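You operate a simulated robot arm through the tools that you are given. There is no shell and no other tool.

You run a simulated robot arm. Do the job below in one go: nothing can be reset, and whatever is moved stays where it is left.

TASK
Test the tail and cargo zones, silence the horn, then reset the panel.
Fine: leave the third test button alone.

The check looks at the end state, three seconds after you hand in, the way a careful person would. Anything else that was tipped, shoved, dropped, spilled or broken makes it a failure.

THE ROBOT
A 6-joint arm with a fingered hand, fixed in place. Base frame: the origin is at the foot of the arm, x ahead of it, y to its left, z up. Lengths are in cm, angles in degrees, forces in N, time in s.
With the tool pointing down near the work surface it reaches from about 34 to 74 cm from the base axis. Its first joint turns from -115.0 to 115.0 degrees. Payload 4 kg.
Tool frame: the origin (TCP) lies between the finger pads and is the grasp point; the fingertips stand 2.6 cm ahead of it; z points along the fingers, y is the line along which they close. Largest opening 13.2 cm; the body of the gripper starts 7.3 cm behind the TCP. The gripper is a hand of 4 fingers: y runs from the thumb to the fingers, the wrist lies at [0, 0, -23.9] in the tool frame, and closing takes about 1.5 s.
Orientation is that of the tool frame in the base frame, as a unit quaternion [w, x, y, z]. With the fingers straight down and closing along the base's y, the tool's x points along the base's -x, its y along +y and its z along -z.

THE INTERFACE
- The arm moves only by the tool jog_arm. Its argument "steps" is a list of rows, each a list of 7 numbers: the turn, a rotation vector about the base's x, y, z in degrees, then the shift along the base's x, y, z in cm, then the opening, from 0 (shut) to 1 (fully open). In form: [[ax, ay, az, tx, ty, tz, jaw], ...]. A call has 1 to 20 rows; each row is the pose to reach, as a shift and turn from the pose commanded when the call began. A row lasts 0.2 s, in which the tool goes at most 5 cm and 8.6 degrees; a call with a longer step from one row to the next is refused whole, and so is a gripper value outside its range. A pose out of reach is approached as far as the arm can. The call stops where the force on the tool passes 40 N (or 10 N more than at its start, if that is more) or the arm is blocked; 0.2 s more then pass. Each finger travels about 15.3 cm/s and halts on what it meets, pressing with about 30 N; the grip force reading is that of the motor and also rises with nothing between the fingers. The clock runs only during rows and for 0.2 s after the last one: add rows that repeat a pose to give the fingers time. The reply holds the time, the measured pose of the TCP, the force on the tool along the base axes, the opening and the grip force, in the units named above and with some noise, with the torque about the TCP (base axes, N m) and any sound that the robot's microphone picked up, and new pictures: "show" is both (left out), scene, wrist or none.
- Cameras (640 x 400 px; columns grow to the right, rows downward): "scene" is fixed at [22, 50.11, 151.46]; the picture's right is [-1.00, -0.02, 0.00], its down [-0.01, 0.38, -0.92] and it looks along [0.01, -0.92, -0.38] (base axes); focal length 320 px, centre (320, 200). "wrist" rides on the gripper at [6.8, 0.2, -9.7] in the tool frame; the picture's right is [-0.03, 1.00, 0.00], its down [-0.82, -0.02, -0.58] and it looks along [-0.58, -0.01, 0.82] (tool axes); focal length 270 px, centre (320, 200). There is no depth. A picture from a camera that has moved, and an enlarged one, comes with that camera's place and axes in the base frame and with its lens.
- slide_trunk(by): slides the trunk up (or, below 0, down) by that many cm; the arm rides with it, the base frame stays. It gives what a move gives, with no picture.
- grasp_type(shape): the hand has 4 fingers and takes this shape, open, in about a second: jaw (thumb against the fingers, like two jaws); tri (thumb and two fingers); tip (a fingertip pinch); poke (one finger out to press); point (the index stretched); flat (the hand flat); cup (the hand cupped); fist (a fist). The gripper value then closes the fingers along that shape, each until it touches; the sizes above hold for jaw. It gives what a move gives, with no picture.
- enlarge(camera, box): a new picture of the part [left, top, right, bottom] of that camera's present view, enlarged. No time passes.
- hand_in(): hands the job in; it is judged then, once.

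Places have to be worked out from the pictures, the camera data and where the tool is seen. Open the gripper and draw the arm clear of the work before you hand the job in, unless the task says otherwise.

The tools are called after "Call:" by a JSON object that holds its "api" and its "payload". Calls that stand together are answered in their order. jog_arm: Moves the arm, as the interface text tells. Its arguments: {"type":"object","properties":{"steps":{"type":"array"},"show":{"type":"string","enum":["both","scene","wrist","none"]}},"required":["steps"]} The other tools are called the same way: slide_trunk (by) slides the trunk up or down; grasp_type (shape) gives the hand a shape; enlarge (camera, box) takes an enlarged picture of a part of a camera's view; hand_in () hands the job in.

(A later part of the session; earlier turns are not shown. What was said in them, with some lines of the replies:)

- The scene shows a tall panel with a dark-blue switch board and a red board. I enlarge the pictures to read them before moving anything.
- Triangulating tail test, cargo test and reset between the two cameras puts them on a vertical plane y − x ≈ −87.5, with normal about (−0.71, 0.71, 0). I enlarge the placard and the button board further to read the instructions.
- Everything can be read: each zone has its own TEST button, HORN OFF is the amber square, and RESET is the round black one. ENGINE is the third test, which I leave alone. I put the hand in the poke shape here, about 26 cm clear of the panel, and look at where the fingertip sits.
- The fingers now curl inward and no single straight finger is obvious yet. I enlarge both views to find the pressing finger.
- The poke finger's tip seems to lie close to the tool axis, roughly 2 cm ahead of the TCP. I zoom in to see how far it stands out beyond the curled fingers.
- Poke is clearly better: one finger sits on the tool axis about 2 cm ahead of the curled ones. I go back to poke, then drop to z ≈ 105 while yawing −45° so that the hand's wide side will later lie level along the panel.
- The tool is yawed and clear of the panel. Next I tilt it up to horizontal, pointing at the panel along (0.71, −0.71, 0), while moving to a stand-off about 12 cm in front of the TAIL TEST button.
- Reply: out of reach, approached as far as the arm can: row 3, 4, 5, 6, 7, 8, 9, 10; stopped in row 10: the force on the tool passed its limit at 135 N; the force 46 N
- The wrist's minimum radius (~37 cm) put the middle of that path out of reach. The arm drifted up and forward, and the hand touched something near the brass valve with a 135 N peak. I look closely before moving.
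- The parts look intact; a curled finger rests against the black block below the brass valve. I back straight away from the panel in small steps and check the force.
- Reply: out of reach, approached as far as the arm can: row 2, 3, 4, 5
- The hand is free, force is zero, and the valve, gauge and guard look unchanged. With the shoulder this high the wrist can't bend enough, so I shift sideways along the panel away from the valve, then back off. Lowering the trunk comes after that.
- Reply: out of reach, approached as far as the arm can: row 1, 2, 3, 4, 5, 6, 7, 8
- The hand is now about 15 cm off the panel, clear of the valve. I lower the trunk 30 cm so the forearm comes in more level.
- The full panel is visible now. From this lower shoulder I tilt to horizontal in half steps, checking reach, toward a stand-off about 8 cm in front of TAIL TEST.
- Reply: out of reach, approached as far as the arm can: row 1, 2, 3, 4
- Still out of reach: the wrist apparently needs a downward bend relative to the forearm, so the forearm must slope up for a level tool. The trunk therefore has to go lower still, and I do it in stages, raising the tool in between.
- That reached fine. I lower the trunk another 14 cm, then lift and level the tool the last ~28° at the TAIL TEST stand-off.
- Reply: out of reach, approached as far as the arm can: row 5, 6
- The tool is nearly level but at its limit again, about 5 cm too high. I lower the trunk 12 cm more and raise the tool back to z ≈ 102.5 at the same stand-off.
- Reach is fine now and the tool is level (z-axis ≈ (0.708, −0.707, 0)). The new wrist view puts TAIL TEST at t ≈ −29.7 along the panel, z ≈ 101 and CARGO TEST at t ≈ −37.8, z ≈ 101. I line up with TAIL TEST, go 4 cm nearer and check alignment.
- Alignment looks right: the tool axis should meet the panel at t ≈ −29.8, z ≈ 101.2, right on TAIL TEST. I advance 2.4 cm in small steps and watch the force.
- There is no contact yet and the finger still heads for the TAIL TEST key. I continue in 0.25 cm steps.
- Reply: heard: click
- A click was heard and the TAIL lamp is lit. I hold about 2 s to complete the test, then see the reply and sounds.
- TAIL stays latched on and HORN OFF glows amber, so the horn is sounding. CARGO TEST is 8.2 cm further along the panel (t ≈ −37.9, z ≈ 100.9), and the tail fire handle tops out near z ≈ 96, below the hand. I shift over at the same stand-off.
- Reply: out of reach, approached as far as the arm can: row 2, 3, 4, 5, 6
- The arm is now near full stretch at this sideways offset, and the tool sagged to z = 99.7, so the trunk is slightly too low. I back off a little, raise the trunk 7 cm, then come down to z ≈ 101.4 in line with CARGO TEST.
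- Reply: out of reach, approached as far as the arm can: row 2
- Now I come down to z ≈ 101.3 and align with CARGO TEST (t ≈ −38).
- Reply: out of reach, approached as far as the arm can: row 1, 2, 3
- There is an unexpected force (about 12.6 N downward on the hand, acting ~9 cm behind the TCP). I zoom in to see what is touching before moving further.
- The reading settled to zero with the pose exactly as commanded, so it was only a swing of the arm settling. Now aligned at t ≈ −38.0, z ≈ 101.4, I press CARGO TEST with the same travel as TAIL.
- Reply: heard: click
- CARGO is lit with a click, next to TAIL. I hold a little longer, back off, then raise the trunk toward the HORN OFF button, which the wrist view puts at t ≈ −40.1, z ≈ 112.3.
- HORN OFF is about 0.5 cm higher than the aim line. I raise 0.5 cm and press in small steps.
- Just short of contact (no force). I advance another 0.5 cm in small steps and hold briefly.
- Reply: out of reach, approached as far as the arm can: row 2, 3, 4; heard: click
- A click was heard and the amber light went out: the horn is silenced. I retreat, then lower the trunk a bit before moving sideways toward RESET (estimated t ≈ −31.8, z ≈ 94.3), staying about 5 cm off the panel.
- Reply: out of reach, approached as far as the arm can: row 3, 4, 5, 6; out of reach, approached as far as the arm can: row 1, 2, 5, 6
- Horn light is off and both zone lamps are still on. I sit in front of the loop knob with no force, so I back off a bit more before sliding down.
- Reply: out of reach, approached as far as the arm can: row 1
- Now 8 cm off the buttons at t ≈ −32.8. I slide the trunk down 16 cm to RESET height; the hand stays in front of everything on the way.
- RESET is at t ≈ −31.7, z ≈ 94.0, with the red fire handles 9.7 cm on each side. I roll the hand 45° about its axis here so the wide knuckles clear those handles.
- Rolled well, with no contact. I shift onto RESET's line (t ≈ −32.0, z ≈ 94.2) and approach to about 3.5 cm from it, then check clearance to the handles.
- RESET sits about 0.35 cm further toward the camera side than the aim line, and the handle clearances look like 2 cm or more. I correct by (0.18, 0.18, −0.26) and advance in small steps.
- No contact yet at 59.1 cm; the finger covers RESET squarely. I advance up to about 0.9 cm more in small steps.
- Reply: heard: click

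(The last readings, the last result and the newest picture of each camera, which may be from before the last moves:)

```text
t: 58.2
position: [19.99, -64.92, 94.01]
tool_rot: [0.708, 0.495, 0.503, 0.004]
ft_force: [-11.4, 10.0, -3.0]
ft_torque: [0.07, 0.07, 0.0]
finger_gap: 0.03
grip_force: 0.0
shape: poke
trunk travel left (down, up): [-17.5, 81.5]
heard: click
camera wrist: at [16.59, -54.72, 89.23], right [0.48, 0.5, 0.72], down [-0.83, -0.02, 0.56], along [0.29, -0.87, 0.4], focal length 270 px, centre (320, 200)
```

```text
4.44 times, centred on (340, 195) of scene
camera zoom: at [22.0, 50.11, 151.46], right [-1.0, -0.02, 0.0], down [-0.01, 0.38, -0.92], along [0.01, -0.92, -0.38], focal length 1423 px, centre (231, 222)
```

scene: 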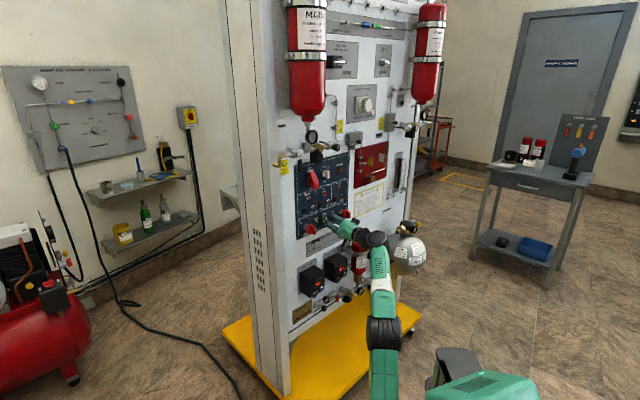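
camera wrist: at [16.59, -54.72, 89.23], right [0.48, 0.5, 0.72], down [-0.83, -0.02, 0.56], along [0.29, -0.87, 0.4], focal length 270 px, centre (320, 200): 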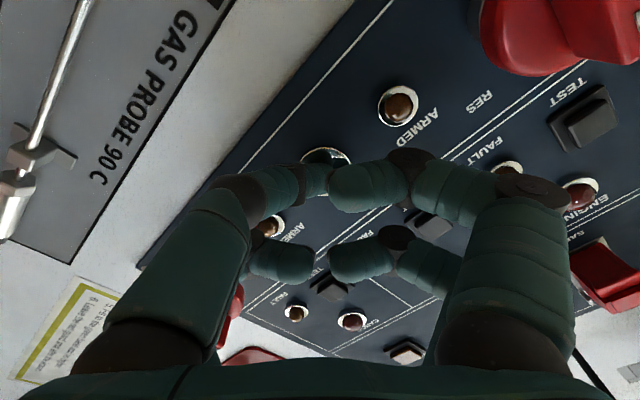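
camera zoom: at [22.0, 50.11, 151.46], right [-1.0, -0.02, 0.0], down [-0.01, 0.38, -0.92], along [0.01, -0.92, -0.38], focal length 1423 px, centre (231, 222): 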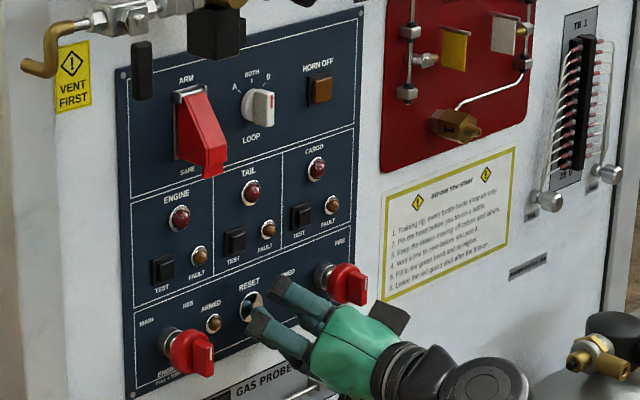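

A click, and all lamps are out: the panel is reset. I hold a moment and back straight out.

Call:
{"api": "jog_arm", "payload": {"steps": [[0, 0, 0, 0, 0, 0, 1], [0, 0, 0, 0, 0, 0, 1], [0, 0, 0, -0.5, 0.5, 0, 1], [0, 0, 0, -1.3, 1.3, 0, 1], [0, 0, 0, -2.4, 2.4, 0, 1], [0, 0, 0, -3.5, 3.5, 0, 1], [0, 0, 0, -4.6, 4.6, 0.3, 1], [0, 0, 0, -4.6, 4.6, 0.3, 1]]}}

Call:
{"api": "enlarge", "payload": {"camera": "scene", "box": [285, 120, 405, 240]}}

```text
t: 60.0
position: [15.45, -60.37, 94.25]
tool_rot: [0.707, 0.496, 0.503, 0.004]
ft_force: [-0.3, 0.8, -0.2]
ft_torque: [0.01, 0.04, 0.01]
finger_gap: 0.0
grip_force: 0.1
shape: poke
trunk travel left (down, up): [-17.5, 81.5]
camera wrist: at [12.06, -50.16, 89.51], right [0.48, 0.5, 0.72], down [-0.83, -0.02, 0.56], along [0.29, -0.87, 0.4], focal length 270 px, centre (320, 200)
```

scene: 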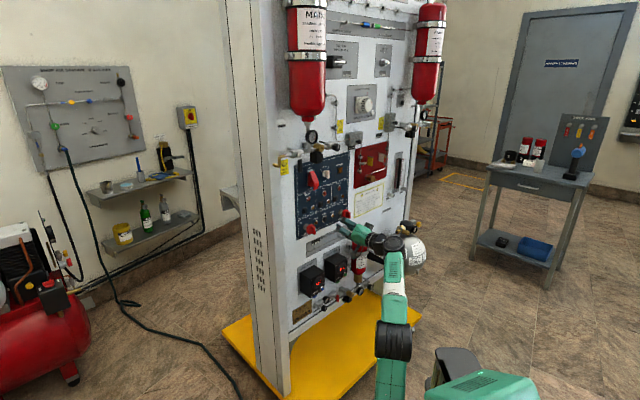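
wrist: 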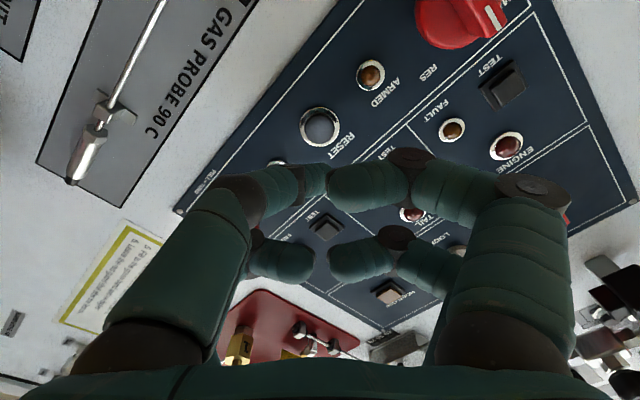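

```text
3.33 times, centred on (345, 180) of scene
camera zoom: at [22.0, 50.11, 151.46], right [-1.0, -0.02, 0.0], down [-0.01, 0.38, -0.92], along [0.01, -0.92, -0.38], focal length 1067 px, centre (237, 267)
```

zoom: 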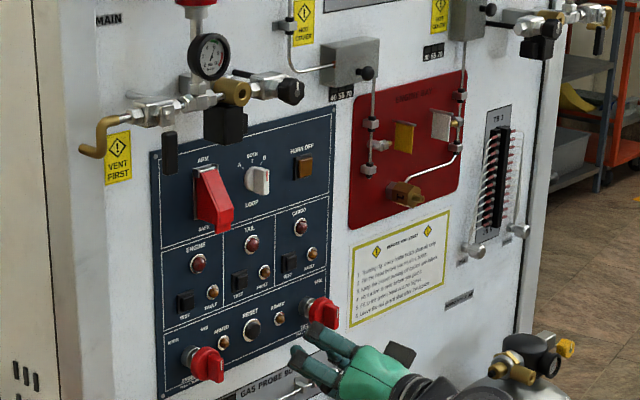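

All lamps are dark and every guard and handle looks as at the start. I check the valve and gauge area where the hand touched earlier against the first pictures.

Call:
{"api": "enlarge", "payload": {"camera": "scene", "box": [335, 110, 365, 160]}}

Call:
{"api": "enlarge", "payload": {"camera": "scene", "box": [290, 115, 345, 170]}}

Call:
{"api": "enlarge", "payload": {"camera": "scene", "box": [305, 145, 350, 190]}}

```text
8.00 times, centred on (350, 135) of scene
camera zoom: at [22.0, 50.11, 151.46], right [-1.0, -0.02, 0.0], down [-0.01, 0.38, -0.92], along [0.01, -0.92, -0.38], focal length 2561 px, centre (80, 720)
```

zoom: 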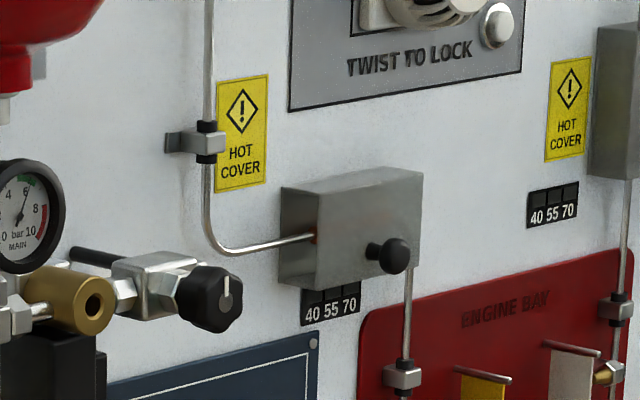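

```text
7.27 times, centred on (318, 142) of scene
camera zoom: at [22.0, 50.11, 151.46], right [-1.0, -0.02, 0.0], down [-0.01, 0.38, -0.92], along [0.01, -0.92, -0.38], focal length 2329 px, centre (338, 618)
```

zoom: 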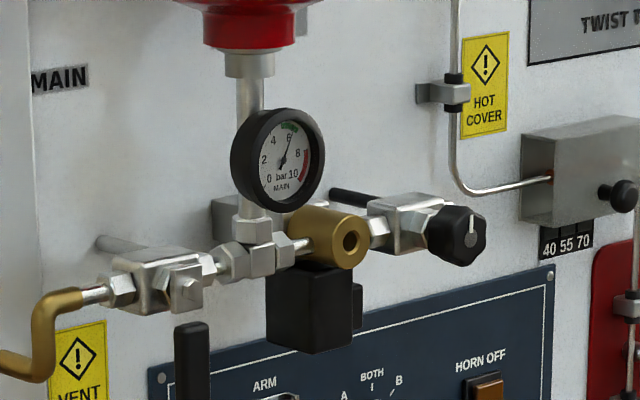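

```text
8.89 times, centred on (328, 168) of scene
camera zoom: at [22.0, 50.11, 151.46], right [-1.0, -0.02, 0.0], down [-0.01, 0.38, -0.92], along [0.01, -0.92, -0.38], focal length 2846 px, centre (253, 489)
```

zoom: 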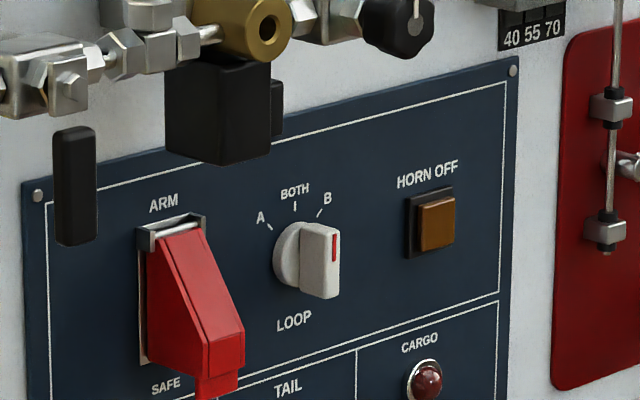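

Valve, gauge, knob and guard are identical to the start. I draw the arm a few more centimetres back from the panel before handing in.

Call:
{"api": "jog_arm", "payload": {"steps": [[0, 0, 0, -0.5, 0.5, 1.5, 1], [0, 0, 0, -1.2, 1.2, 3, 1], [0, 0, 0, -2.0, 2.0, 4, 1], [0, 0, 0, -2.8, 2.8, 4.5, 1], [0, 0, 0, -2.8, 2.8, 4.5, 1]]}}

```text
t: 61.2
position: [12.68, -57.51, 98.73]
tool_rot: [0.708, 0.497, 0.503, 0.004]
ft_force: [0.6, -0.1, -0.4]
ft_torque: [-0.01, 0.0, 0.05]
finger_gap: 0.01
grip_force: 0.1
shape: poke
trunk travel left (down, up): [-17.5, 81.5]
camera wrist: at [9.19, -47.26, 93.99], right [0.48, 0.49, 0.72], down [-0.83, -0.02, 0.56], along [0.29, -0.87, 0.4], focal length 270 px, centre (320, 200)
```

scene: 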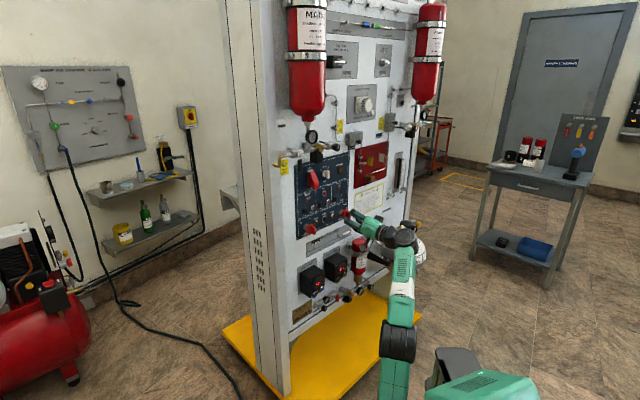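
wrist: 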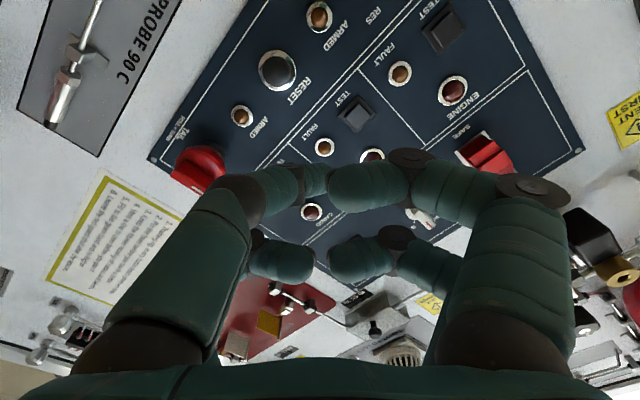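

The fingertip is now about 10 cm clear of the panel with no force. I return the hand to its open jaw shape and check that the panel stays dark.

Call:
{"api": "grasp_type", "payload": {"shape": "jaw"}}

Call:
{"api": "jog_arm", "payload": {"steps": [[0, 0, 0, 0, 0, 0, 1], [0, 0, 0, 0, 0, 0, 1]]}}

Call:
{"api": "enlarge", "payload": {"camera": "scene", "box": [285, 140, 405, 260]}}

```text
t: 62.1
position: [12.71, -57.55, 98.76]
tool_rot: [0.708, 0.496, 0.503, 0.005]
ft_force: [0.3, 0.3, 0.0]
ft_torque: [0.01, -0.06, -0.02]
finger_gap: 13.2
grip_force: 0.1
shape: jaw
trunk travel left (down, up): [-17.5, 81.5]
```

```text
t: 62.7
position: [12.68, -57.39, 98.77]
tool_rot: [0.708, 0.496, 0.503, 0.004]
ft_force: [-0.3, 0.4, 1.4]
ft_torque: [-0.01, 0.02, -0.02]
finger_gap: 13.17
grip_force: 0.0
shape: jaw
trunk travel left (down, up): [-17.5, 81.5]
camera wrist: at [9.21, -47.26, 93.99], right [0.48, 0.49, 0.72], down [-0.83, -0.02, 0.56], along [0.29, -0.87, 0.4], focal length 270 px, centre (320, 200)
```

scene: 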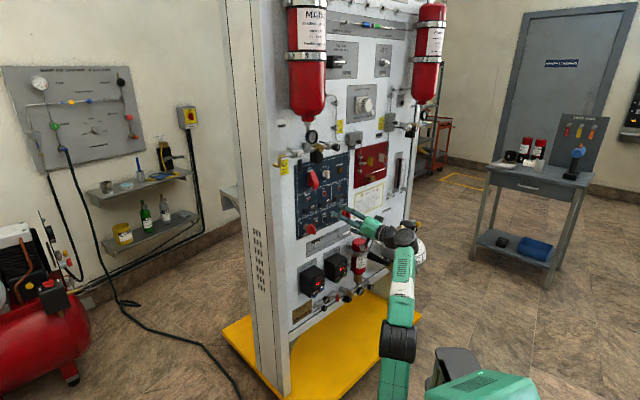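
wrist: 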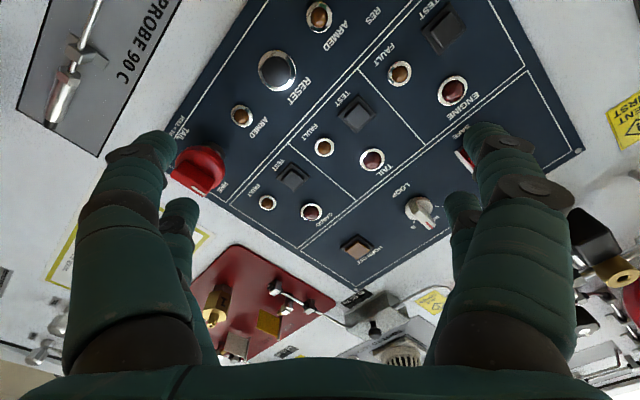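

```text
3.33 times, centred on (345, 200) of scene
camera zoom: at [22.0, 50.11, 151.46], right [-1.0, -0.02, 0.0], down [-0.01, 0.38, -0.92], along [0.01, -0.92, -0.38], focal length 1067 px, centre (237, 200)
```

zoom: 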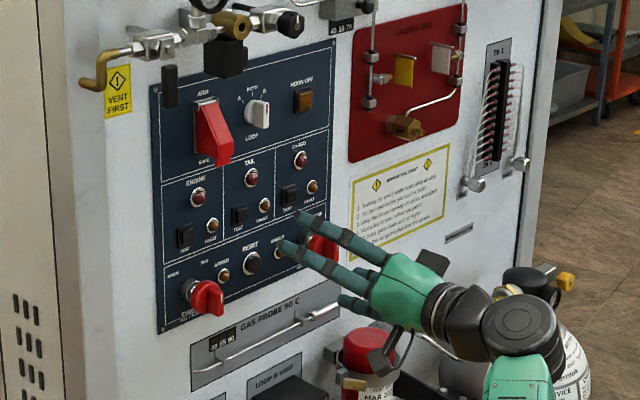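

The panel is dark and nothing has moved. TAIL and CARGO were tested, the horn was silenced and the panel reset, ENGINE TEST was never touched, and the open hand is clear. I hand in.

Call:
{"api": "hand_in", "payload": {}}

```text
The job is handed in.
```

The job is done and handed in. I pressed TAIL TEST and CARGO TEST, then HORN OFF, then RESET. I did not touch the third test button (ENGINE).

- **Tests:** each button clicked, and the TAIL and CARGO lamps came on and stayed on.
- **Horn:** the amber HORN OFF light came on after the tail test and went out when I pressed the button. The microphone only reported clicks, so the light is my evidence that the horn was silenced.
- **Reset:** RESET clicked and all the lamps went out. They were still dark in the last pictures before I handed in.

**Unplanned contact:** early on, while I was tilting the hand toward the panel, a curled finger ran into the area by the brass valve and the black block below it. The force peaked at 135 N. I backed off and later compared that area with the first pictures. The valve, gauge, black knob and red guard looked unchanged.

The hand is open and about 10 cm clear of the panel.
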